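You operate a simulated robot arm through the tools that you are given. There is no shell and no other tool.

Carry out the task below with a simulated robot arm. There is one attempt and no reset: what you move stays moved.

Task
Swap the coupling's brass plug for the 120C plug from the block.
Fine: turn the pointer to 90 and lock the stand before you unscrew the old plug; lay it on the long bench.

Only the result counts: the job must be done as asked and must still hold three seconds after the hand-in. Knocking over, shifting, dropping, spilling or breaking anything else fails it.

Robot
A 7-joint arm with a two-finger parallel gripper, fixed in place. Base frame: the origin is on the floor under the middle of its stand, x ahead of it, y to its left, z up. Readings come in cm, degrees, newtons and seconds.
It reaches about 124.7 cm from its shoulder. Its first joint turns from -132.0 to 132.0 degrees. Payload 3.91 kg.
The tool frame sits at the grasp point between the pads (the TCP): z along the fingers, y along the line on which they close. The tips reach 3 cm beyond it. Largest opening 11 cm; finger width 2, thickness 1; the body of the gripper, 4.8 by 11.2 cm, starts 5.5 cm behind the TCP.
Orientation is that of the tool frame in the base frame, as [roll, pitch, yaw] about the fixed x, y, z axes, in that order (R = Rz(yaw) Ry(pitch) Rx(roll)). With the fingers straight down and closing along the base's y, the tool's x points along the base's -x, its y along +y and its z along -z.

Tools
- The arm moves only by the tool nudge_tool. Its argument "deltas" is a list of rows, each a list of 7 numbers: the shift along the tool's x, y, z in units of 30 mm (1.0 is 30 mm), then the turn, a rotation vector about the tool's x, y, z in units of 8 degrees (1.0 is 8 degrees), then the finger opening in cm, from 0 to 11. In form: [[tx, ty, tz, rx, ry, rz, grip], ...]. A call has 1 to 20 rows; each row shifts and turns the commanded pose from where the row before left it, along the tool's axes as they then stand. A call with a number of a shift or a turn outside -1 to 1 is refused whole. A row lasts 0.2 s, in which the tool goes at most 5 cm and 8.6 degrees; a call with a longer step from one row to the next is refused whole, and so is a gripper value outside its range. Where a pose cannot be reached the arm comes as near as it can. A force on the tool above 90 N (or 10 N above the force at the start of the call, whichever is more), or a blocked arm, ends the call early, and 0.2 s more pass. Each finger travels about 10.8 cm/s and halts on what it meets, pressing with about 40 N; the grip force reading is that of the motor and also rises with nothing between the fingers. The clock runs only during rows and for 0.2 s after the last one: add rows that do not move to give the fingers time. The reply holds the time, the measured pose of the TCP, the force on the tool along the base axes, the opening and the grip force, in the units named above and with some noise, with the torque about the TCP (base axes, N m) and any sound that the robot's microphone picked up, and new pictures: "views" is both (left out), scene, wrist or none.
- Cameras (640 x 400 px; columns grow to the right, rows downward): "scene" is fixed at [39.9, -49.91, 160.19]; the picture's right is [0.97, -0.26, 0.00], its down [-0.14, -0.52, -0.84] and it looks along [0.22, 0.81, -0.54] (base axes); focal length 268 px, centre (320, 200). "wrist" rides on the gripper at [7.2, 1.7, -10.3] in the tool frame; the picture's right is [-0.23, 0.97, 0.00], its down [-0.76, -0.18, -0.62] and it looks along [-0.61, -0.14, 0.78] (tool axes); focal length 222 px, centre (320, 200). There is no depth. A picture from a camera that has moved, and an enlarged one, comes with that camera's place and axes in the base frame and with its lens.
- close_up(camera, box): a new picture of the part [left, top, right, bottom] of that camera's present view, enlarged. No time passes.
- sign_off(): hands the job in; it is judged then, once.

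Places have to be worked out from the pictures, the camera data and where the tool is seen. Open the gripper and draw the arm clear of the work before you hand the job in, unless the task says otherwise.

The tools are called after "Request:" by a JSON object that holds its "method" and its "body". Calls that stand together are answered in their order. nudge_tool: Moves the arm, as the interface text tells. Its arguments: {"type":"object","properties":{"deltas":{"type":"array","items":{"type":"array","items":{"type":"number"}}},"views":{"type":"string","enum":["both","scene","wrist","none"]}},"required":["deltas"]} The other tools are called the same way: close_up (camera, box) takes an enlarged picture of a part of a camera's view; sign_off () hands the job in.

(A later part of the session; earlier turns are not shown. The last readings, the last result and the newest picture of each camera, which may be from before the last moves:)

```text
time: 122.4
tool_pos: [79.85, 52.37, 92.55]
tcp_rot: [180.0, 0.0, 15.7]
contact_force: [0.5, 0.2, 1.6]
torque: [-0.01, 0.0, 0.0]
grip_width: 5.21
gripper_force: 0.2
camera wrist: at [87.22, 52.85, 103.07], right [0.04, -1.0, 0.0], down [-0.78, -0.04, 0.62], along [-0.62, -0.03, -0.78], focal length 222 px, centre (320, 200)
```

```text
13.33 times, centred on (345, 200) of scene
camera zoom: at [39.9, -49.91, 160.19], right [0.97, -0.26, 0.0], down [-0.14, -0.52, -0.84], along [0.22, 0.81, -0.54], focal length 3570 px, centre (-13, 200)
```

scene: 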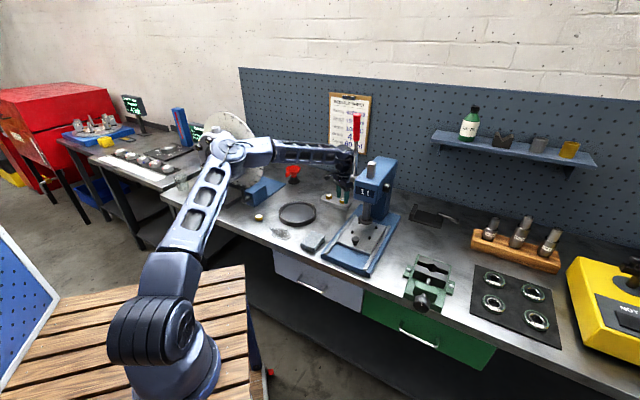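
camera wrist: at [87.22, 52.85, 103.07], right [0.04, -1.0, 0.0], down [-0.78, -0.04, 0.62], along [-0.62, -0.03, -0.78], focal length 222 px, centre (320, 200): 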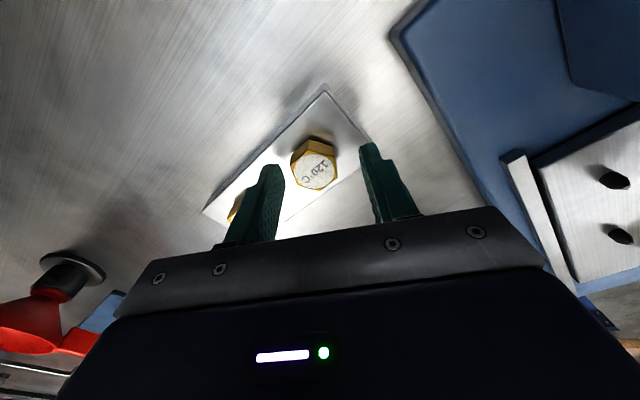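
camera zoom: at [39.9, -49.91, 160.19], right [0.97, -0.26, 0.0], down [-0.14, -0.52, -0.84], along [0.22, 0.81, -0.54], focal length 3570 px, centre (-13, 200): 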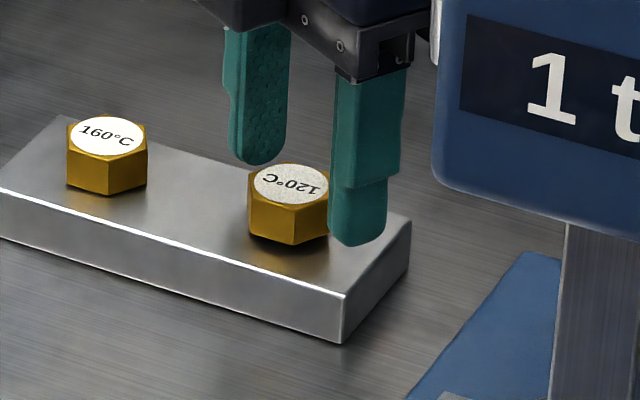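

Seen from here the plug axis is at about (79.5, 52.75). I recentre on it and swing the wrist back clockwise with the fingers open.

Request:
{"method": "nudge_tool", "body": {"deltas": [[-0.078, -0.154, 0, 0, 0, 0, 5.2], [0, 0, 0, 0, 0, 0.9385, 5.2], [0, 0, 0, 0, 0, 0.9385, 5.2], [0, 0, 0, 0, 0, 0.9385, 5.2], [0, 0, 0, 0, 0, 0.9385, 5.2], [0, 0, 0, 0, 0, 0.9385, 5.2], [0, 0, 0, 0, 0, 0.9385, 5.2], [0, 0, 0, 0, 0, 0.9385, 5.2], [0, 0, 0, 0, 0, 0.9385, 5.2], [0, 0, 0, 0, 0, 0.9385, 5.2], [0, 0, 0, 0, 0, 0.9385, 5.2], [0, 0, 0, 0, 0, 0.9385, 5.2], [0, 0, 0, 0, 0, 0.9385, 5.2], [0, 0, 0, 0, 0, 0.9385, 5.2], [0, 0, 0, 0, 0, 0.9385, 5.2], [0, 0, 0, 0, 0, 0.9385, 5.2], [0, 0, 0, 0, 0, 0.9385, 5.2]], "views": "wrist"}}

```text
time: 126.0
tool_pos: [79.4, 52.97, 92.69]
tcp_rot: [180.0, 0.1, -104.5]
contact_force: [-0.4, 0.1, 0.1]
torque: [-0.04, -0.01, 0.01]
grip_width: 5.18
gripper_force: 0.1
camera wrist: at [75.99, 46.39, 103.09], right [-0.89, 0.46, 0.0], down [0.36, 0.69, 0.62], along [0.29, 0.55, -0.78], focal length 222 px, centre (320, 200)
```

wrist: 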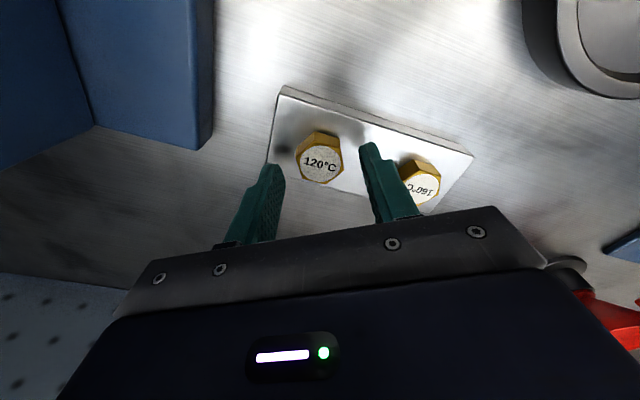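

Continuing the swing back by 60° to line up with the flats, then I check centring.

Request:
{"method": "nudge_tool", "body": {"deltas": [[0, 0, 0, 0, 0, 0.9385, 5.2], [0, 0, 0, 0, 0, 0.9385, 5.2], [0, 0, 0, 0, 0, 0.9385, 5.2], [0, 0, 0, 0, 0, 0.9385, 5.2], [0, 0, 0, 0, 0, 0.9385, 5.2], [0, 0, 0, 0, 0, 0.9385, 5.2], [0, 0, 0, 0, 0, 0.9385, 5.2], [0, 0, 0, 0, 0, 0.9385, 5.2], [0, 0, 0, 0, 0, 0, 5.2]], "views": "none"}}

Request:
{"method": "close_up", "body": {"camera": "wrist", "box": [250, 80, 390, 240]}}

Request:
{"method": "close_up", "body": {"camera": "scene", "box": [330, 185, 360, 215]}}

```text
time: 128.0
tool_pos: [79.6, 52.89, 92.82]
tcp_rot: [179.9, 0.0, -164.6]
contact_force: [0.3, -0.1, -0.3]
torque: [0.0, 0.02, 0.01]
grip_width: 5.2
gripper_force: 0.1
```

```text
2.50 times, centred on (320, 160) of wrist
camera zoom: at [72.02, 52.66, 103.19], right [-0.04, 1.0, 0.0], down [0.78, 0.03, 0.62], along [0.62, 0.03, -0.78], focal length 555 px, centre (320, 300)
```

zoom: 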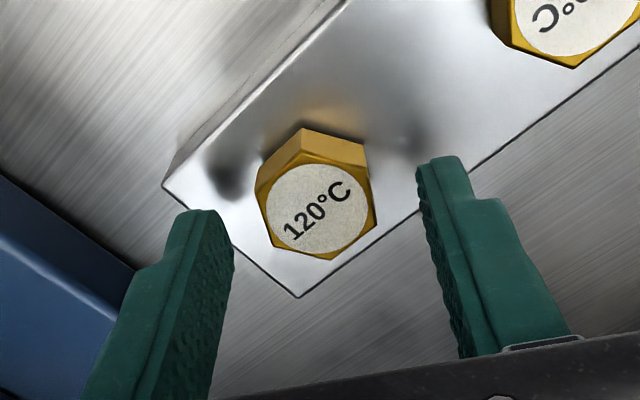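

```text
13.33 times, centred on (345, 200) of scene
camera zoom: at [39.9, -49.91, 160.19], right [0.97, -0.26, 0.0], down [-0.14, -0.52, -0.84], along [0.22, 0.81, -0.54], focal length 3570 px, centre (-13, 200)
```

zoom: 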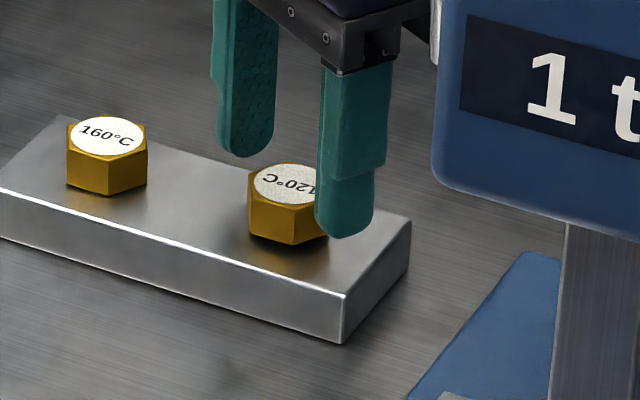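

Comparing the two opposite views gives the axis offset: tool (+0.22, −0.10) cm. I shift onto it, lower slightly, and close.

Request:
{"method": "nudge_tool", "body": {"deltas": [[0.073, -0.033, 0.07, 0, 0, 0, 4.5], [0, 0, 0, 0, 0, 0, 3.8], [0, 0, 0, 0, 0, 0, 3.2], [0, 0, 0, 0, 0, 0, 2.6], [0, 0, 0, 0, 0, 0, 1], [0, 0, 0, 0, 0, 0, 0], [0, 0, 0, 0, 0, 0, 0]], "views": "none"}}

Request:
{"method": "close_up", "body": {"camera": "wrist", "box": [250, 80, 390, 240]}}

```text
time: 129.6
tool_pos: [79.28, 52.86, 92.58]
tcp_rot: [180.0, 0.1, -164.5]
contact_force: [0.8, 7.1, 0.1]
torque: [0.24, -0.07, 0.0]
grip_width: 2.87
gripper_force: 40.1
```

```text
2.50 times, centred on (320, 160) of wrist
camera zoom: at [71.85, 52.53, 102.93], right [-0.04, 1.0, 0.0], down [0.78, 0.03, 0.62], along [0.62, 0.03, -0.78], focal length 555 px, centre (320, 300)
```

zoom: 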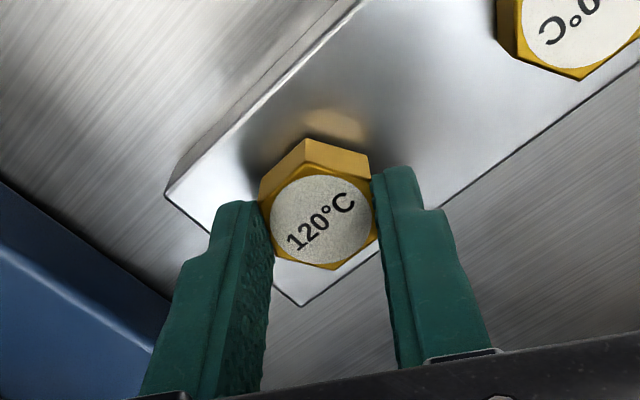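

On-axis now with only 7 N load. I turn counter-clockwise 90° with lift following the thread.

Request:
{"method": "nudge_tool", "body": {"deltas": [[0, 0.02, 0, 0, 0, -0.94, 0], [0, 0, -0.0045, 0, 0, -0.94, 0], [0, 0, -0.0045, 0, 0, -0.94, 0], [0, 0, -0.0045, 0, 0, -0.94, 0], [0, 0, -0.0045, 0, 0, -0.94, 0], [0, 0, -0.0045, 0, 0, -0.94, 0], [0, 0, -0.0045, 0, 0, -0.94, 0], [0, 0, -0.0045, 0, 0, -0.94, 0], [0, 0, -0.0045, 0, 0, -0.94, 0], [0, 0, -0.0045, 0, 0, -0.94, 0], [0, 0, -0.0045, 0, 0, -0.94, 0], [0, 0, -0.0045, 0, 0, -0.94, 0], [0, 0, 0, 0, 0, 0, 0]], "views": "none"}}

Request:
{"method": "close_up", "body": {"camera": "scene", "box": [330, 185, 360, 215]}}

```text
time: 132.4
tool_pos: [79.19, 52.99, 92.77]
tcp_rot: [-180.0, 0.1, -74.1]
contact_force: [-2.3, 3.1, 9.1]
torque: [0.1, 0.13, 0.0]
grip_width: 2.9
gripper_force: 39.9
```

```text
13.33 times, centred on (345, 200) of scene
camera zoom: at [39.9, -49.91, 160.19], right [0.97, -0.26, 0.0], down [-0.14, -0.52, -0.84], along [0.22, 0.81, -0.54], focal length 3570 px, centre (-13, 200)
```

zoom: 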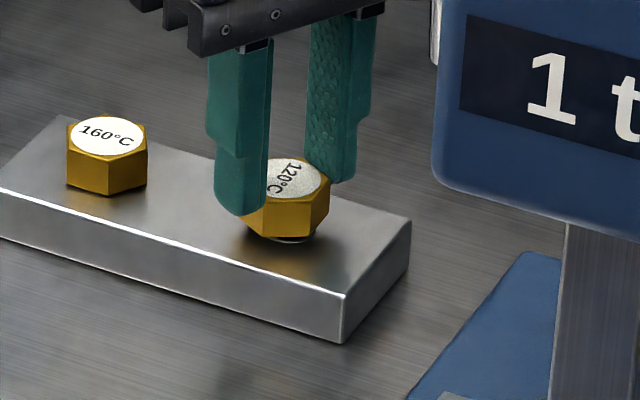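

Very smooth now; the thread is visible. I turn 90° more, which should free it.

Request:
{"method": "nudge_tool", "body": {"deltas": [[0, 0, -0.01, 0, 0, -0.94, 0], [0, 0, -0.005, 0, 0, -0.94, 0], [0, 0, -0.005, 0, 0, -0.94, 0], [0, 0, -0.005, 0, 0, -0.94, 0], [0, 0, -0.005, 0, 0, -0.94, 0], [0, 0, -0.005, 0, 0, -0.94, 0], [0, 0, -0.005, 0, 0, -0.94, 0], [0, 0, -0.005, 0, 0, -0.94, 0], [0, 0, -0.005, 0, 0, -0.94, 0], [0, 0, -0.005, 0, 0, -0.94, 0], [0, 0, -0.005, 0, 0, -0.94, 0], [0, 0, -0.005, 0, 0, -0.94, 0], [0, 0, 0, 0, 0, 0, 0]], "views": "none"}}

Request:
{"method": "close_up", "body": {"camera": "scene", "box": [330, 185, 360, 215]}}

Request:
{"method": "close_up", "body": {"camera": "wrist", "box": [250, 80, 390, 240]}}

```text
time: 135.2
tool_pos: [79.41, 52.8, 92.74]
tcp_rot: [-180.0, -0.2, 16.0]
contact_force: [0.3, -0.3, -0.3]
torque: [-0.03, -0.02, 0.01]
grip_width: 2.89
gripper_force: 40.0
```

```text
13.33 times, centred on (345, 200) of scene
camera zoom: at [39.9, -49.91, 160.19], right [0.97, -0.26, 0.0], down [-0.14, -0.52, -0.84], along [0.22, 0.81, -0.54], focal length 3570 px, centre (-13, 200)
```

zoom: 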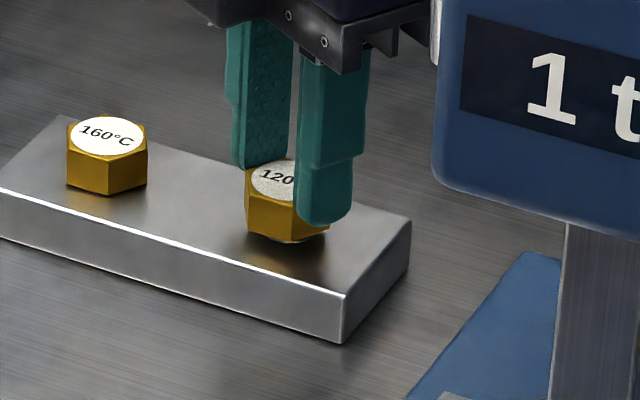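

```text
2.50 times, centred on (320, 160) of wrist
camera zoom: at [86.73, 53.22, 103.14], right [0.05, -1.0, 0.0], down [-0.78, -0.04, 0.62], along [-0.62, -0.03, -0.78], focal length 555 px, centre (320, 300)
```

zoom: 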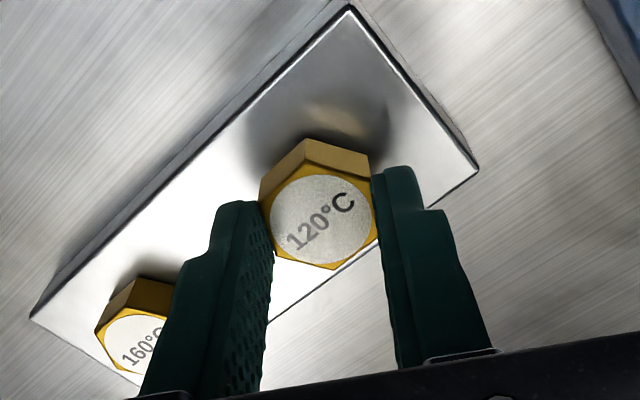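

Forces fell to zero – the 120 °C plug is free of its thread. I lift it slowly and verify the grip.

Request:
{"method": "nudge_tool", "body": {"deltas": [[0, 0, -0.03, 0, 0, 0, 0], [0, 0, -0.05, 0, 0, 0, 0], [0, 0, -0.07, 0, 0, 0, 0], [0, 0, -0.1, 0, 0, 0, 0], [0, 0, -0.1, 0, 0, 0, 0], [0, 0, -0.1, 0, 0, 0, 0], [0, 0, -0.1, 0, 0, 0, 0], [0, 0, 0, 0, 0, 0, 0]], "views": "none"}}

Request:
{"method": "close_up", "body": {"camera": "scene", "box": [330, 180, 360, 210]}}

Request:
{"method": "close_up", "body": {"camera": "wrist", "box": [250, 80, 390, 240]}}

```text
time: 137.0
tool_pos: [79.25, 52.8, 94.4]
tcp_rot: [-180.0, -0.1, 16.0]
contact_force: [-0.1, -0.1, -1.2]
torque: [0.02, 0.0, -0.01]
grip_width: 2.89
gripper_force: 39.5
```

```text
13.33 times, centred on (345, 195) of scene
camera zoom: at [39.9, -49.91, 160.19], right [0.97, -0.26, 0.0], down [-0.14, -0.52, -0.84], along [0.22, 0.81, -0.54], focal length 3570 px, centre (-13, 267)
```

zoom: 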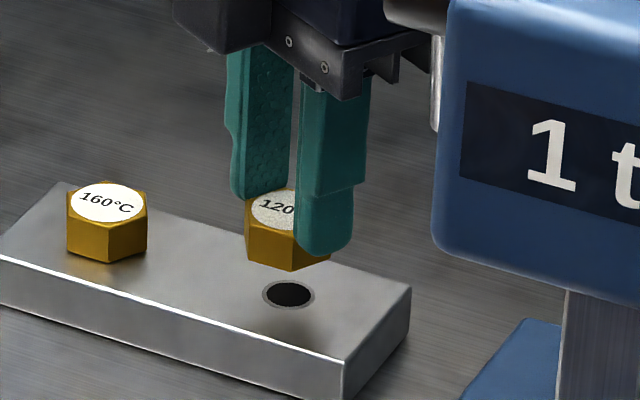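

```text
2.50 times, centred on (320, 160) of wrist
camera zoom: at [86.65, 53.18, 104.76], right [0.05, -1.0, 0.0], down [-0.78, -0.04, 0.62], along [-0.62, -0.03, -0.78], focal length 555 px, centre (320, 300)
```

zoom: 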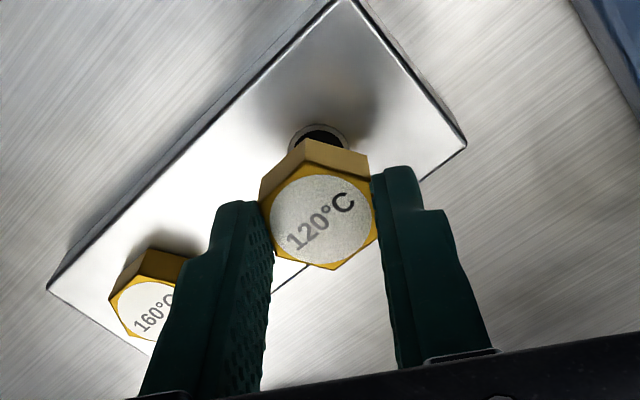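

The plug is out of the block with a firm 2.89 grip. I keep lifting at moderate speed.

Request:
{"method": "nudge_tool", "body": {"deltas": [[0, 0, -0.1, 0, 0, 0, 0], [0, 0, -0.2, 0, 0, 0, 0], [0, 0, -0.3, 0, 0, 0, 0], [0, 0, -0.4, 0, 0, 0, 0], [0, 0, -0.5, 0, 0, 0, 0], [0, 0, -0.55, 0, 0, 0, 0], [0, 0, -0.55, 0, 0, 0, 0], [0, 0, -0.55, 0, 0, 0, 0], [0, 0, -0.55, 0, 0, 0, 0], [0, 0, -0.55, 0, 0, 0, 0], [0, 0, -0.55, 0, 0, 0, 0], [0, 0, -0.55, 0, 0, 0, 0], [0, 0, -0.55, 0, 0, 0, 0], [0, 0, -0.55, 0, 0, 0, 0], [0, 0, -0.55, 0, 0, 0, 0], [0, 0, -0.55, 0, 0, 0, 0], [0, 0, -0.55, 0, 0, 0, 0], [0, 0, -0.55, 0, 0, 0, 0], [0, 0, -0.5, 0, 0, 0, 0], [0, 0, -0.3, 0, 0, 0, 0]]}}

```text
time: 141.2
tool_pos: [79.2, 52.8, 122.75]
tcp_rot: [-179.8, 0.0, 15.9]
contact_force: [0.3, 0.5, -0.1]
torque: [-0.04, 0.03, 0.01]
grip_width: 2.91
gripper_force: 39.8
camera wrist: at [86.58, 53.22, 133.14], right [0.05, -1.0, 0.0], down [-0.78, -0.04, 0.62], along [-0.62, -0.03, -0.78], focal length 222 px, centre (320, 200)
```

scene: 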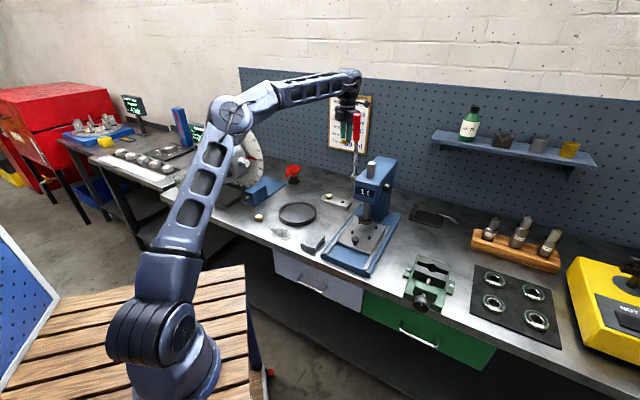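
wrist: 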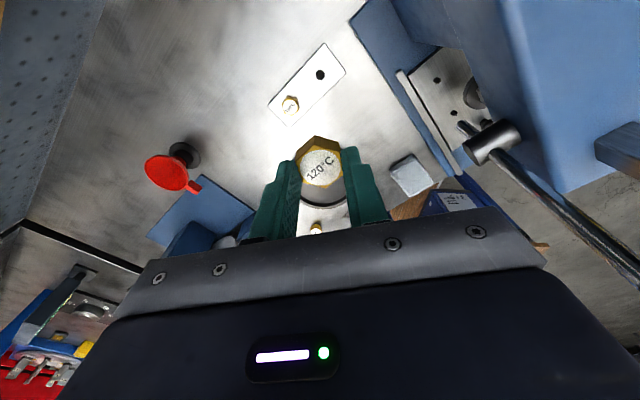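

Plug held at 2.91. I lift to z≈137 and begin carrying it toward the coupling at moderate speed.

Request:
{"method": "nudge_tool", "body": {"deltas": [[0, 0, -0.3, 0, 0, 0, 0], [0, 0, -0.5, 0, 0, 0, 0], [0, 0, -0.55, 0, 0, 0, 0], [0, 0, -0.55, 0, 0, 0, 0], [0, 0, -0.55, 0, 0, 0, 0], [0, 0, -0.55, 0, 0, 0, 0], [0, 0, -0.55, 0, 0, 0, 0], [0, 0, -0.55, 0, 0, 0, 0], [0, 0, -0.4, 0, 0, 0, 0], [0, 0, -0.25, 0, 0, 0, 0], [-0.15, -0.14, 0, 0, 0, 0, 0], [-0.3, -0.275, 0, 0, 0, 0, 0], [-0.45, -0.41, 0, 0, 0, 0, 0], [-0.5, -0.458, 0, 0, 0, 0, 0], [-0.5, -0.458, 0, 0, 0, 0, 0], [-0.5, -0.458, 0, 0, 0, 0, 0], [-0.5, -0.458, 0, 0, 0, 0, 0], [-0.5, -0.458, 0, 0, 0, 0, 0], [-0.5, -0.458, 0, 0, 0, 0, 0], [-0.5, -0.458, 0, 0, 0, 0, 0]]}}

```text
time: 145.4
tool_pos: [63.25, 60.76, 136.96]
tcp_rot: [-179.9, 0.1, 15.8]
contact_force: [1.3, -0.3, -0.5]
torque: [0.03, 0.01, 0.01]
grip_width: 2.88
gripper_force: 39.8
camera wrist: at [70.62, 61.11, 147.4], right [0.05, -1.0, 0.0], down [-0.78, -0.04, 0.62], along [-0.62, -0.03, -0.78], focal length 222 px, centre (320, 200)
```

scene: 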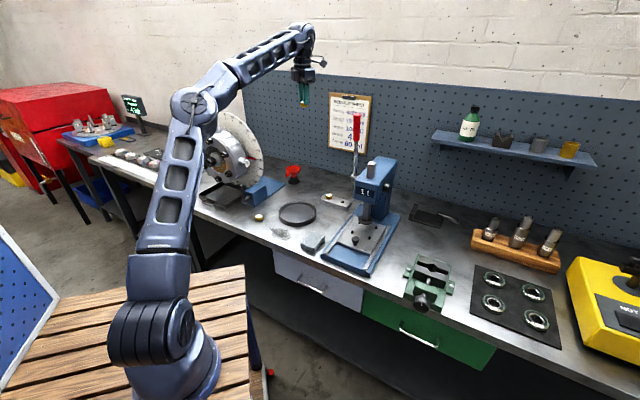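
wrist: 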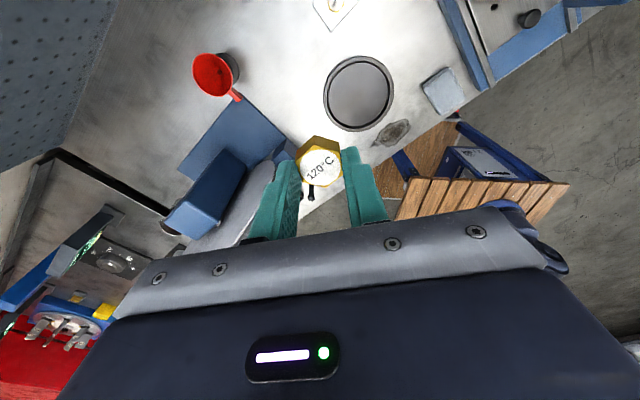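

Still firmly held. I continue to directly above the open hole.

Request:
{"method": "nudge_tool", "body": {"deltas": [[-0.3, -0.275, 0, 0, 0, 0, 0], [-0.45, -0.413, 0, 0, 0, 0, 0], [-0.56, -0.514, 0, 0, 0, 0, 0], [-0.56, -0.514, 0, 0, 0, 0, 0], [-0.56, -0.514, 0, 0, 0, 0, 0], [-0.56, -0.514, 0, 0, 0, 0, 0], [-0.56, -0.514, 0, 0, 0, 0, 0], [-0.56, -0.514, 0, 0, 0, 0, 0], [-0.56, -0.514, 0, 0, 0, 0, 0], [-0.56, -0.514, 0, 0, 0, 0, 0], [-0.56, -0.514, 0, 0, 0, 0, 0], [-0.56, -0.514, 0, 0, 0, 0, 0], [-0.56, -0.514, 0, 0, 0, 0, 0], [-0.56, -0.514, 0, 0, 0, 0, 0], [-0.56, -0.514, 0, 0, 0, 0, 0], [-0.56, -0.514, 0, 0, 0, 0, 0], [-0.56, -0.514, 0, 0, 0, 0, 0], [-0.56, -0.514, 0, 0, 0, 0, 0], [-0.4, -0.36, 0, 0, 0, 0, 0], [-0.19, -0.178, 0, 0, 0, 0, 0]]}}

Request:
{"method": "close_up", "body": {"camera": "scene", "box": [190, 60, 270, 160]}}

Request:
{"method": "close_up", "body": {"camera": "wrist", "box": [250, 60, 390, 220]}}

```text
time: 149.6
tool_pos: [25.89, 79.52, 136.91]
tcp_rot: [180.0, 0.0, 15.9]
contact_force: [0.3, 0.5, -0.5]
torque: [0.04, 0.02, 0.05]
grip_width: 2.89
gripper_force: 39.7
camera wrist: at [33.22, 79.92, 147.29], right [0.05, -1.0, 0.0], down [-0.78, -0.04, 0.62], along [-0.62, -0.03, -0.78], focal length 222 px, centre (320, 200)
```

scene: 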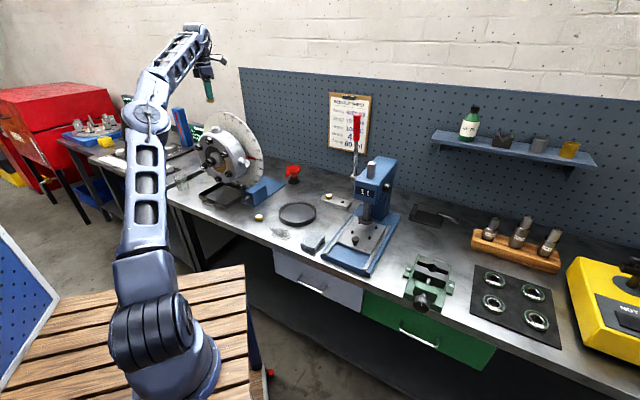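
wrist: 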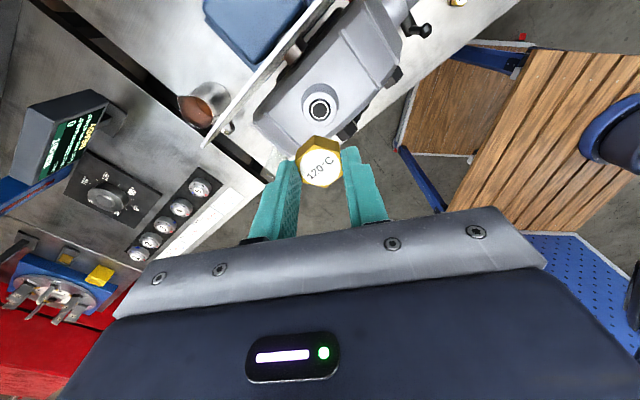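

```text
4.00 times, centred on (230, 110) of scene
camera zoom: at [39.9, -49.91, 160.19], right [0.97, -0.26, 0.0], down [-0.14, -0.52, -0.84], along [0.22, 0.81, -0.54], focal length 1071 px, centre (680, 560)
```

zoom: 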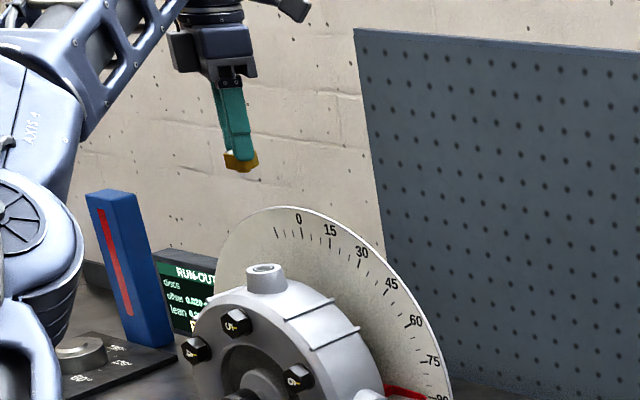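

```text
2.50 times, centred on (320, 140) of wrist
camera zoom: at [33.22, 79.92, 147.29], right [0.05, -1.0, 0.0], down [-0.78, -0.04, 0.62], along [-0.62, -0.03, -0.78], focal length 555 px, centre (320, 350)
```

zoom: 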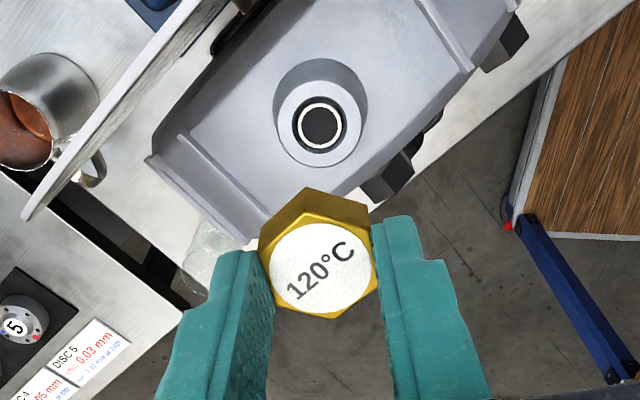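

Now above the hole: combining views and earlier grip readings, the hole axis is at about (25.71, 79.52) and the plug is centred in my grip. I shift −0.27 cm along tool x and descend to ~1 cm above the boss.

Request:
{"method": "nudge_tool", "body": {"deltas": [[-0.09, -0.017, 0, 0, 0, 0, 0], [0, 0, 0.3, 0, 0, 0, 0], [0, 0, 0.5, 0, 0, 0, 0], [0, 0, 0.5, 0, 0, 0, 0], [0, 0, 0.5, 0, 0, 0, 0], [0, 0, 0.5, 0, 0, 0, 0], [0, 0, 0.5, 0, 0, 0, 0], [0, 0, 0.4, 0, 0, 0, 0], [0, 0, 0.2, 0, 0, 0, 0], [0, 0, 0, 0, 0, 0, 0]], "views": "wrist"}}

Request:
{"method": "close_up", "body": {"camera": "wrist", "box": [250, 80, 390, 240]}}

Request:
{"method": "close_up", "body": {"camera": "scene", "box": [205, 100, 235, 140]}}

```text
time: 151.8
tool_pos: [25.36, 79.56, 126.73]
tcp_rot: [-179.9, 0.1, 16.0]
contact_force: [0.3, -0.5, 0.1]
torque: [0.01, 0.02, -0.01]
grip_width: 2.87
gripper_force: 39.4
camera wrist: at [32.76, 79.93, 137.13], right [0.05, -1.0, 0.0], down [-0.78, -0.04, 0.62], along [-0.62, -0.03, -0.78], focal length 222 px, centre (320, 200)
```

wrist: 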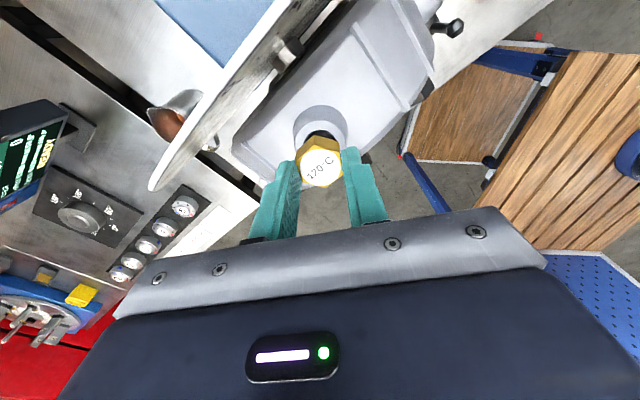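

```text
2.50 times, centred on (320, 160) of wrist
camera zoom: at [32.76, 79.93, 137.13], right [0.05, -1.0, 0.0], down [-0.78, -0.04, 0.62], along [-0.62, -0.03, -0.78], focal length 555 px, centre (320, 300)
```

zoom: 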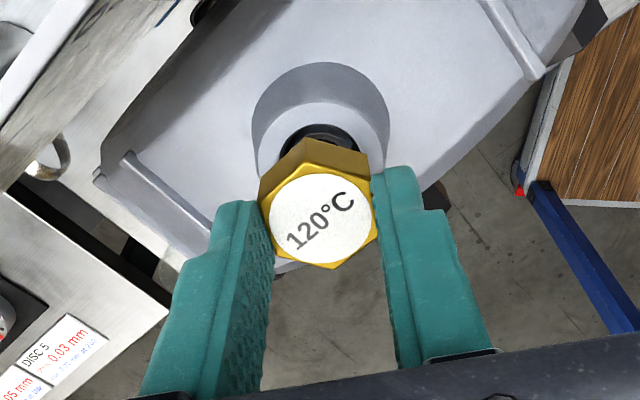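

```text
10.00 times, centred on (220, 120) of scene
camera zoom: at [39.9, -49.91, 160.19], right [0.97, -0.26, 0.0], down [-0.14, -0.52, -0.84], along [0.22, 0.81, -0.54], focal length 2678 px, centre (1320, 1000)
```

zoom: 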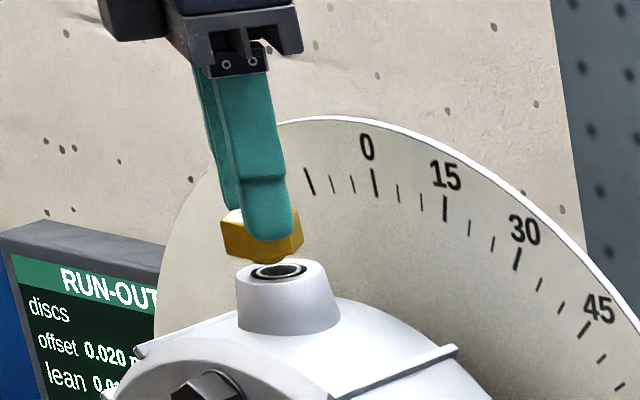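

Both views now say the plug is ~0.28 cm short along tool +x. I shift that, then lower 0.6 cm and re-check.

Request:
{"method": "nudge_tool", "body": {"deltas": [[0.09, 0.01, 0, 0, 0, 0, 0], [0, 0, 0.1, 0, 0, 0, 0], [0, 0, 0.1, 0, 0, 0, 0], [0, 0, 0, 0, 0, 0, 0]], "views": "none"}}

Request:
{"method": "close_up", "body": {"camera": "wrist", "box": [280, 100, 360, 190]}}

Request:
{"method": "close_up", "body": {"camera": "scene", "box": [205, 110, 235, 140]}}

```text
time: 152.8
tool_pos: [25.73, 79.48, 126.06]
tcp_rot: [-179.9, -0.1, 16.0]
contact_force: [1.0, 8.4, 7.2]
torque: [0.27, 0.05, 0.0]
grip_width: 2.91
gripper_force: 39.9
```

```text
4.44 times, centred on (320, 145) of wrist
camera zoom: at [33.11, 79.92, 136.55], right [0.05, -1.0, 0.0], down [-0.78, -0.04, 0.62], along [-0.62, -0.03, -0.78], focal length 987 px, centre (320, 444)
```

zoom: 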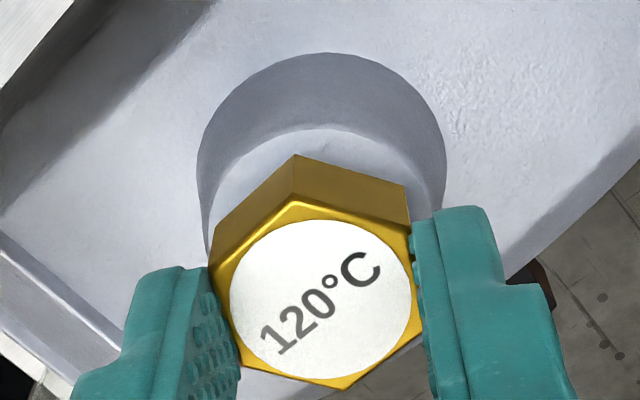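

```text
13.33 times, centred on (220, 125) of scene
camera zoom: at [39.9, -49.91, 160.19], right [0.97, -0.26, 0.0], down [-0.14, -0.52, -0.84], along [0.22, 0.81, -0.54], focal length 3570 px, centre (1653, 1200)
```

zoom: 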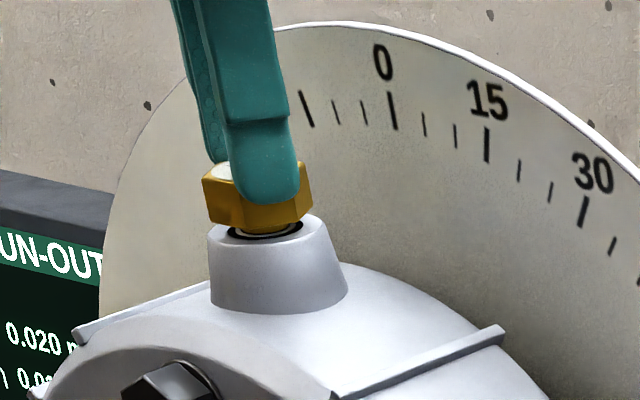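

Contact begins (7 N up) with the stem at the hole rim. I shift 1 mm back along x and lower gently 1 mm.

Request:
{"method": "nudge_tool", "body": {"deltas": [[-0.035, 0, 0, 0, 0, 0, 0], [0, 0, 0.03, 0, 0, 0, 0], [0, 0, 0, 0, 0, 0, 0]], "views": "none"}}

Request:
{"method": "close_up", "body": {"camera": "scene", "box": [205, 110, 235, 140]}}

```text
time: 153.6
tool_pos: [25.76, 79.55, 126.06]
tcp_rot: [-179.9, -0.1, 15.8]
contact_force: [10.8, 21.5, 24.5]
torque: [0.66, -0.24, -0.04]
grip_width: 2.89
gripper_force: 40.0
```

```text
13.33 times, centred on (220, 125) of scene
camera zoom: at [39.9, -49.91, 160.19], right [0.97, -0.26, 0.0], down [-0.14, -0.52, -0.84], along [0.22, 0.81, -0.54], focal length 3570 px, centre (1653, 1200)
```

zoom: 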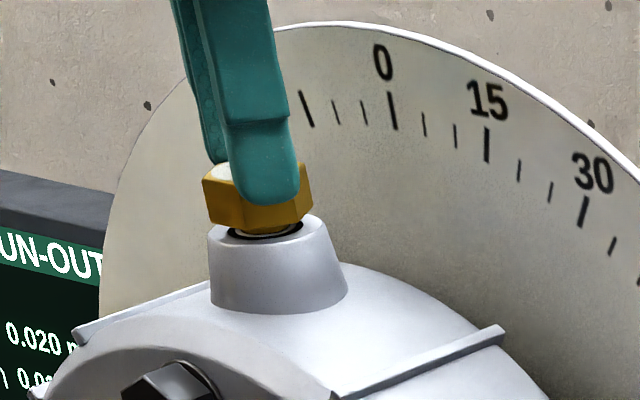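

The plug now resists sideways motion, so its stem is caught in the hole. I undo those small offsets to unload it, then start turning clockwise.

Request:
{"method": "nudge_tool", "body": {"deltas": [[0.04, -0.04, -0.025, 0, 0, 0, 0], [0, 0, 0, 0, 0, 0, 0]], "views": "none"}}

```text
time: 154.2
tool_pos: [25.73, 79.57, 126.18]
tcp_rot: [180.0, 0.0, 16.0]
contact_force: [1.6, -5.4, 8.1]
torque: [-0.25, -0.86, -0.03]
grip_width: 2.89
gripper_force: 39.9
```

Unloaded. Now turning clockwise 38° while feeding down with the thread pitch.

Request:
{"method": "nudge_tool", "body": {"deltas": [[0, 0, 0.004, 0, 0, 0.94, 0], [0, 0, 0.005, 0, 0, 0.94, 0], [0, 0, 0.005, 0, 0, 0.94, 0], [0, 0, 0.005, 0, 0, 0.94, 0], [0, 0, 0.005, 0, 0, 0.94, 0], [0, 0, 0, 0, 0, 0, 0]], "views": "none"}}

Request:
{"method": "close_up", "body": {"camera": "scene", "box": [205, 110, 235, 140]}}

Request:
{"method": "close_up", "body": {"camera": "wrist", "box": [280, 100, 360, 190]}}

```text
time: 155.6
tool_pos: [25.75, 79.56, 126.12]
tcp_rot: [-180.0, 0.0, -21.6]
contact_force: [-9.5, -16.9, -3.2]
torque: [-0.79, -0.24, 0.02]
grip_width: 2.89
gripper_force: 39.7
```

```text
13.33 times, centred on (220, 125) of scene
camera zoom: at [39.9, -49.91, 160.19], right [0.97, -0.26, 0.0], down [-0.14, -0.52, -0.84], along [0.22, 0.81, -0.54], focal length 3570 px, centre (1653, 1200)
```

zoom: 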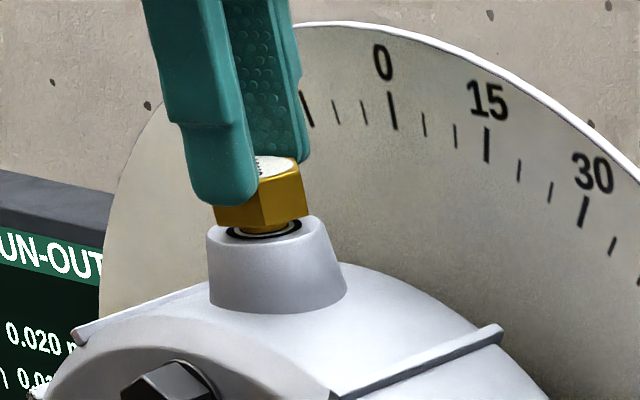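

```text
4.44 times, centred on (320, 145) of wrist
camera zoom: at [31.75, 75.36, 136.54], right [-0.57, -0.82, 0.0], down [-0.64, 0.45, 0.62], along [-0.51, 0.36, -0.78], focal length 987 px, centre (320, 444)
```

zoom: 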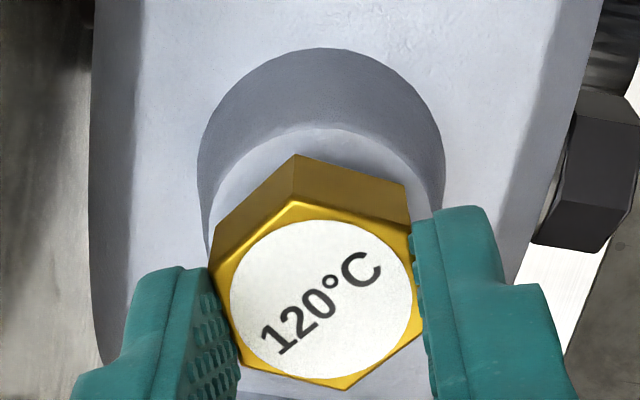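

Thread is drawing the plug down (slight downward pull). I trim the side load and keep turning clockwise 60°.

Request:
{"method": "nudge_tool", "body": {"deltas": [[0, 0.04, 0.005, 0, 0, 0.94, 0], [0, 0, 0.005, 0, 0, 0.94, 0], [0, 0, 0.005, 0, 0, 0.94, 0], [0, 0, 0.005, 0, 0, 0.94, 0], [0, 0, 0.005, 0, 0, 0.94, 0], [0, 0, 0.005, 0, 0, 0.94, 0], [0, 0, 0.005, 0, 0, 0.94, 0], [0, 0, 0.005, 0, 0, 0.94, 0], [0, 0, 0, 0, 0, 0, 0]], "views": "none"}}

Request:
{"method": "close_up", "body": {"camera": "scene", "box": [205, 110, 235, 140]}}

```text
time: 157.6
tool_pos: [25.73, 79.45, 126.13]
tcp_rot: [-180.0, 0.0, -81.9]
contact_force: [-8.5, -11.8, -12.9]
torque: [-0.48, 0.18, 0.02]
grip_width: 2.9
gripper_force: 40.1
```

```text
13.33 times, centred on (220, 125) of scene
camera zoom: at [39.9, -49.91, 160.19], right [0.97, -0.26, 0.0], down [-0.14, -0.52, -0.84], along [0.22, 0.81, -0.54], focal length 3570 px, centre (1653, 1200)
```

zoom: 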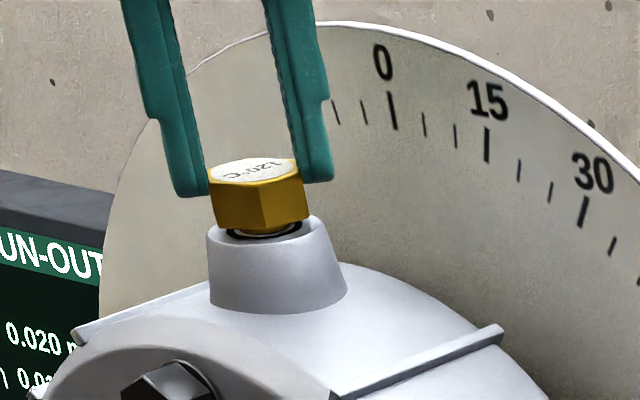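

The thread pulls the tool down 13 N, so I feed down a little more, trim, and continue clockwise 75°.

Request:
{"method": "nudge_tool", "body": {"deltas": [[0.02, 0.02, 0.025, 0, 0, 0.94, 0], [0, 0, 0.0055, 0, 0, 0.94, 0], [0, 0, 0.0055, 0, 0, 0.94, 0], [0, 0, 0.0055, 0, 0, 0.94, 0], [0, 0, 0.0055, 0, 0, 0.94, 0], [0, 0, 0.0055, 0, 0, 0.94, 0], [0, 0, 0.0055, 0, 0, 0.94, 0], [0, 0, 0.0055, 0, 0, 0.94, 0], [0, 0, 0.0055, 0, 0, 0.94, 0], [0, 0, 0.0055, 0, 0, 0.94, 0], [0, 0, 0, 0, 0, 0, 0]], "views": "none"}}

Request:
{"method": "close_up", "body": {"camera": "scene", "box": [205, 110, 235, 140]}}

Request:
{"method": "close_up", "body": {"camera": "wrist", "box": [280, 100, 360, 190]}}

```text
time: 160.0
tool_pos: [25.67, 79.34, 125.86]
tcp_rot: [179.9, 0.2, -157.1]
contact_force: [3.2, 34.2, 19.4]
torque: [1.27, -0.62, -0.02]
grip_width: 2.91
gripper_force: 40.0
```

```text
13.33 times, centred on (220, 125) of scene
camera zoom: at [39.9, -49.91, 160.19], right [0.97, -0.26, 0.0], down [-0.14, -0.52, -0.84], along [0.22, 0.81, -0.54], focal length 3570 px, centre (1653, 1200)
```

zoom: 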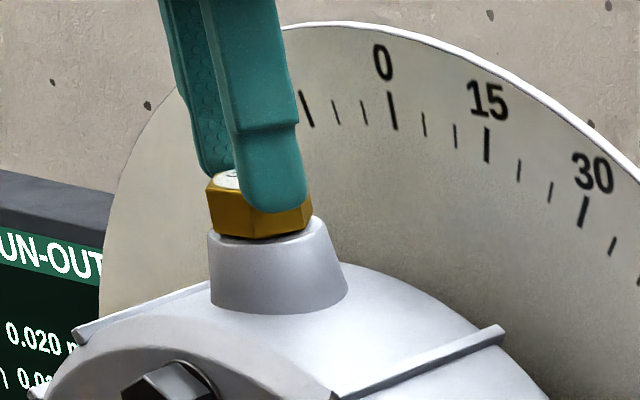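

```text
4.44 times, centred on (320, 145) of wrist
camera zoom: at [18.28, 78.25, 136.22], right [-0.17, 0.99, 0.0], down [0.77, 0.13, 0.62], along [0.61, 0.11, -0.78], focal length 987 px, centre (320, 444)
```

zoom: 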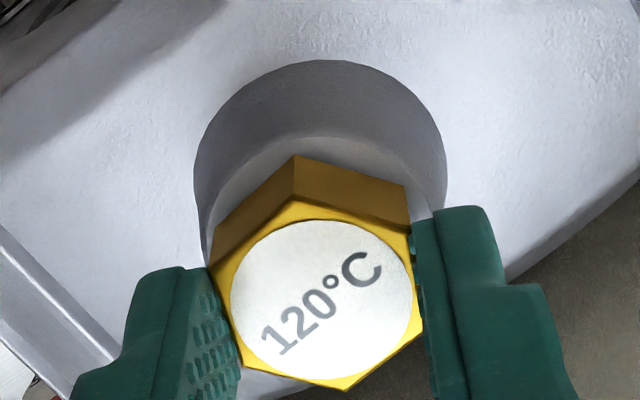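

The plug has gone down visibly; 173° done. I trim the loads and turn 60° more.

Request:
{"method": "nudge_tool", "body": {"deltas": [[-0.03, 0.06, -0.02, 0, 0, 0, 0], [0, 0, 0.004, 0, 0, 0.94, 0], [0, 0, 0.0045, 0, 0, 0.94, 0], [0, 0, 0.0045, 0, 0, 0.94, 0], [0, 0, 0.0045, 0, 0, 0.94, 0], [0, 0, 0.0045, 0, 0, 0.94, 0], [0, 0, 0.0045, 0, 0, 0.94, 0], [0, 0, 0.0045, 0, 0, 0.94, 0], [0, 0, 0.0045, 0, 0, 0.94, 0], [0, 0, 0, 0, 0, 0, 0]], "views": "none"}}

Request:
{"method": "close_up", "body": {"camera": "scene", "box": [205, 110, 235, 140]}}

```text
time: 162.2
tool_pos: [25.55, 79.49, 125.91]
tcp_rot: [180.0, 0.0, 142.7]
contact_force: [-9.8, -17.7, -1.4]
torque: [-1.05, -0.32, -0.01]
grip_width: 2.88
gripper_force: 40.5
```

```text
13.33 times, centred on (220, 125) of scene
camera zoom: at [39.9, -49.91, 160.19], right [0.97, -0.26, 0.0], down [-0.14, -0.52, -0.84], along [0.22, 0.81, -0.54], focal length 3570 px, centre (1653, 1200)
```

zoom: 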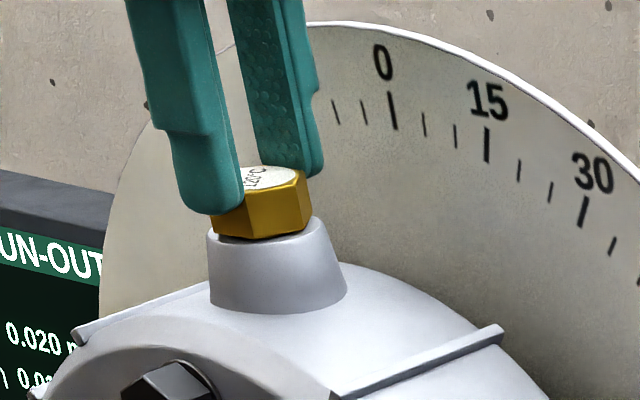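

233° done, loads modest. I trim and turn another 60° to my tested wrist limit.

Request:
{"method": "nudge_tool", "body": {"deltas": [[0, -0.035, 0, 0, 0, 0, 0], [0, 0, 0.0045, 0, 0, 0.94, 0], [0, 0, 0.0045, 0, 0, 0.94, 0], [0, 0, 0.0045, 0, 0, 0.94, 0], [0, 0, 0.0045, 0, 0, 0.94, 0], [0, 0, 0.0045, 0, 0, 0.94, 0], [0, 0, 0.0045, 0, 0, 0.94, 0], [0, 0, 0.0045, 0, 0, 0.94, 0], [0, 0, 0.0045, 0, 0, 0.94, 0], [0, 0, 0, 0, 0, 0, 0]], "views": "none"}}

Request:
{"method": "close_up", "body": {"camera": "scene", "box": [205, 110, 235, 140]}}

Request:
{"method": "close_up", "body": {"camera": "scene", "box": [190, 100, 280, 190]}}

```text
time: 164.4
tool_pos: [25.7, 79.58, 125.65]
tcp_rot: [-180.0, 0.0, 82.6]
contact_force: [2.8, 1.1, 1.3]
torque: [0.1, -0.16, 0.4]
grip_width: 3.31
gripper_force: 40.3
```

```text
13.33 times, centred on (220, 125) of scene
camera zoom: at [39.9, -49.91, 160.19], right [0.97, -0.26, 0.0], down [-0.14, -0.52, -0.84], along [0.22, 0.81, -0.54], focal length 3570 px, centre (1653, 1200)
```

zoom: 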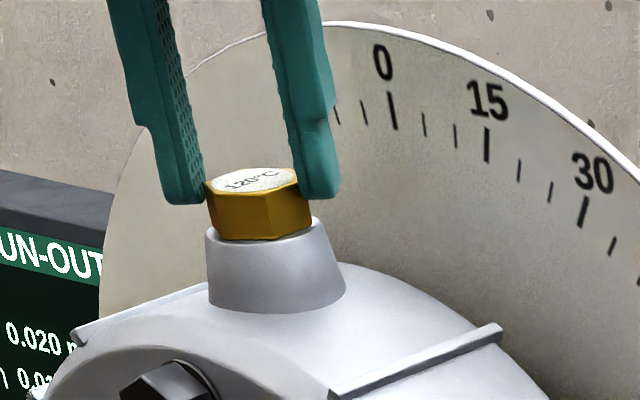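

```text
4.44 times, centred on (235, 145) of scene
camera zoom: at [39.9, -49.91, 160.19], right [0.97, -0.26, 0.0], down [-0.14, -0.52, -0.84], along [0.22, 0.81, -0.54], focal length 1190 px, centre (698, 444)
```

zoom: 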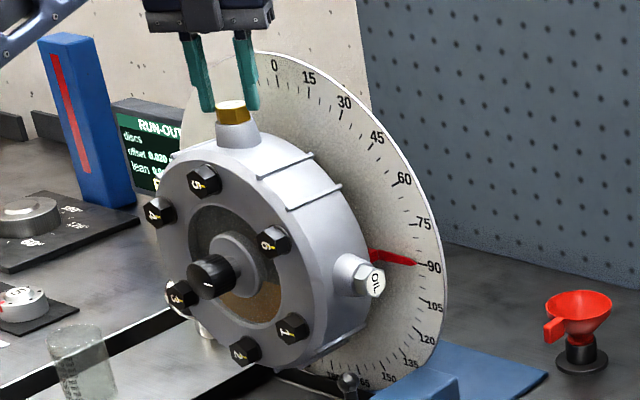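

Opening grew to 3.31 with a z-torque: the plug stopped turning and the pads began to ride over the hex corners – it seems seated. I check the pointer and the wrist view.

Request:
{"method": "close_up", "body": {"camera": "scene", "box": [240, 140, 270, 170]}}

Request:
{"method": "close_up", "body": {"camera": "wrist", "box": [270, 90, 370, 200]}}

```text
13.33 times, centred on (255, 155) of scene
camera zoom: at [39.9, -49.91, 160.19], right [0.97, -0.26, 0.0], down [-0.14, -0.52, -0.84], along [0.22, 0.81, -0.54], focal length 3570 px, centre (1187, 800)
```

zoom: 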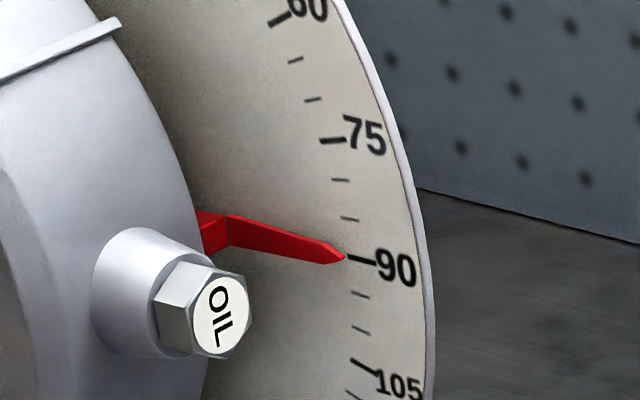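

```text
3.64 times, centred on (320, 145) of wrist
camera zoom: at [28.15, 86.53, 136.08], right [0.94, -0.35, 0.0], down [-0.27, -0.73, 0.62], along [-0.22, -0.58, -0.78], focal length 808 px, centre (320, 400)
```

zoom: 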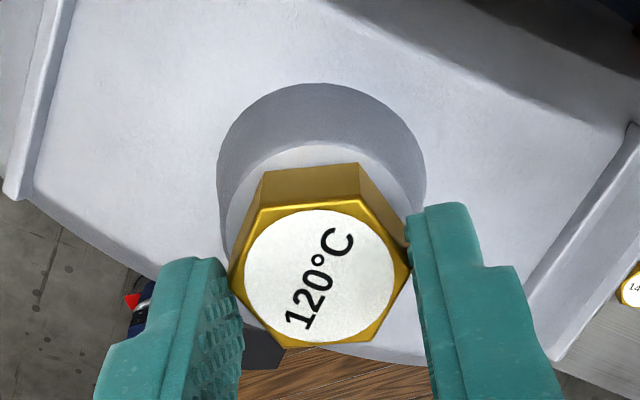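

Pointer still exactly at 90. The pads rode onto the hex corners. I open the fingers and look for any gap under the hex.

Request:
{"method": "nudge_tool", "body": {"deltas": [[0, 0, 0, 0, 0, 0, 4], [0, 0, 0, 0, 0, 0, 5.2], [0, 0, 0, 0, 0, 0, 5.2]], "views": "none"}}

Request:
{"method": "close_up", "body": {"camera": "scene", "box": [205, 110, 235, 140]}}

Request:
{"method": "close_up", "body": {"camera": "wrist", "box": [270, 90, 370, 200]}}

```text
time: 165.2
tool_pos: [25.57, 79.49, 125.73]
tcp_rot: [180.0, -0.1, 82.7]
contact_force: [0.0, 1.0, 0.1]
torque: [0.0, -0.01, -0.01]
grip_width: 5.21
gripper_force: 0.1
```

```text
13.33 times, centred on (220, 125) of scene
camera zoom: at [39.9, -49.91, 160.19], right [0.97, -0.26, 0.0], down [-0.14, -0.52, -0.84], along [0.22, 0.81, -0.54], focal length 3570 px, centre (1653, 1200)
```

zoom: 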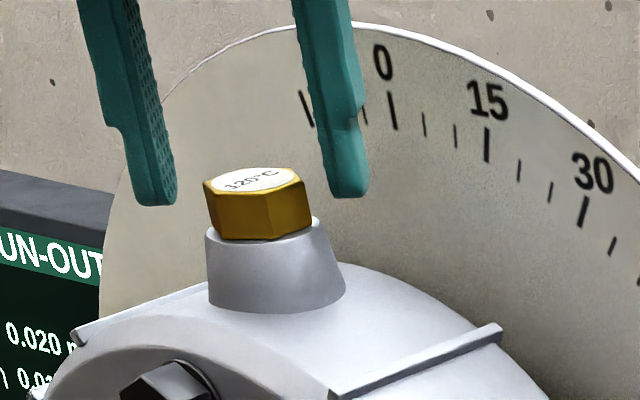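

```text
3.64 times, centred on (320, 145) of wrist
camera zoom: at [28.15, 86.53, 136.09], right [0.94, -0.35, 0.0], down [-0.27, -0.73, 0.62], along [-0.22, -0.58, -0.78], focal length 808 px, centre (320, 400)
```

zoom: 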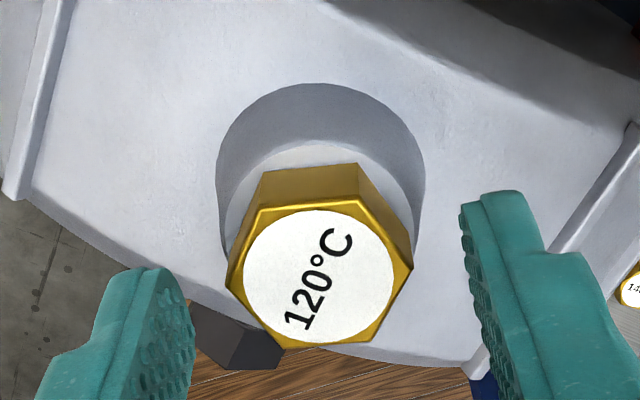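

I zoom in much closer on the hex/boss joint to see whether any thread is still showing.

Request:
{"method": "close_up", "body": {"camera": "scene", "box": [209, 119, 223, 133]}}

Request:
{"method": "close_up", "body": {"camera": "wrist", "box": [285, 115, 355, 185]}}

```text
16.00 times, centred on (216, 126) of scene
camera zoom: at [39.9, -49.91, 160.19], right [0.97, -0.26, 0.0], down [-0.14, -0.52, -0.84], along [0.22, 0.81, -0.54], focal length 4284 px, centre (1984, 1384)
```

zoom: 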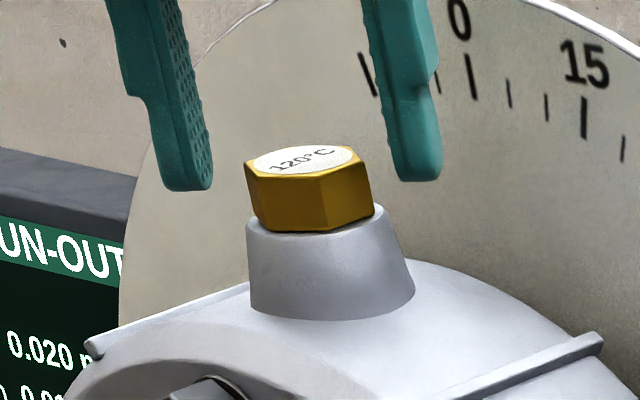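

```text
5.71 times, centred on (320, 150) of wrist
camera zoom: at [28.15, 86.53, 136.09], right [0.94, -0.35, 0.0], down [-0.27, -0.73, 0.62], along [-0.22, -0.58, -0.78], focal length 1269 px, centre (320, 486)
```

zoom: 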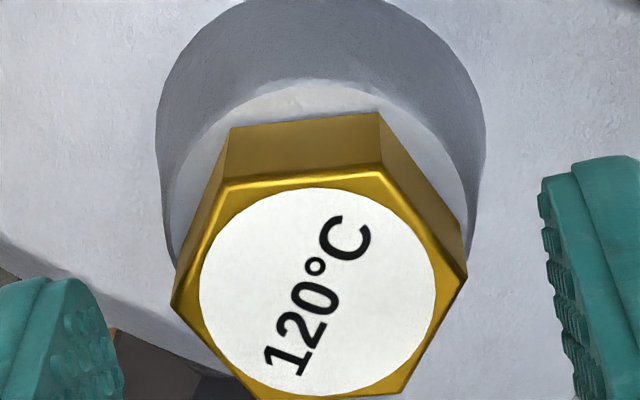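

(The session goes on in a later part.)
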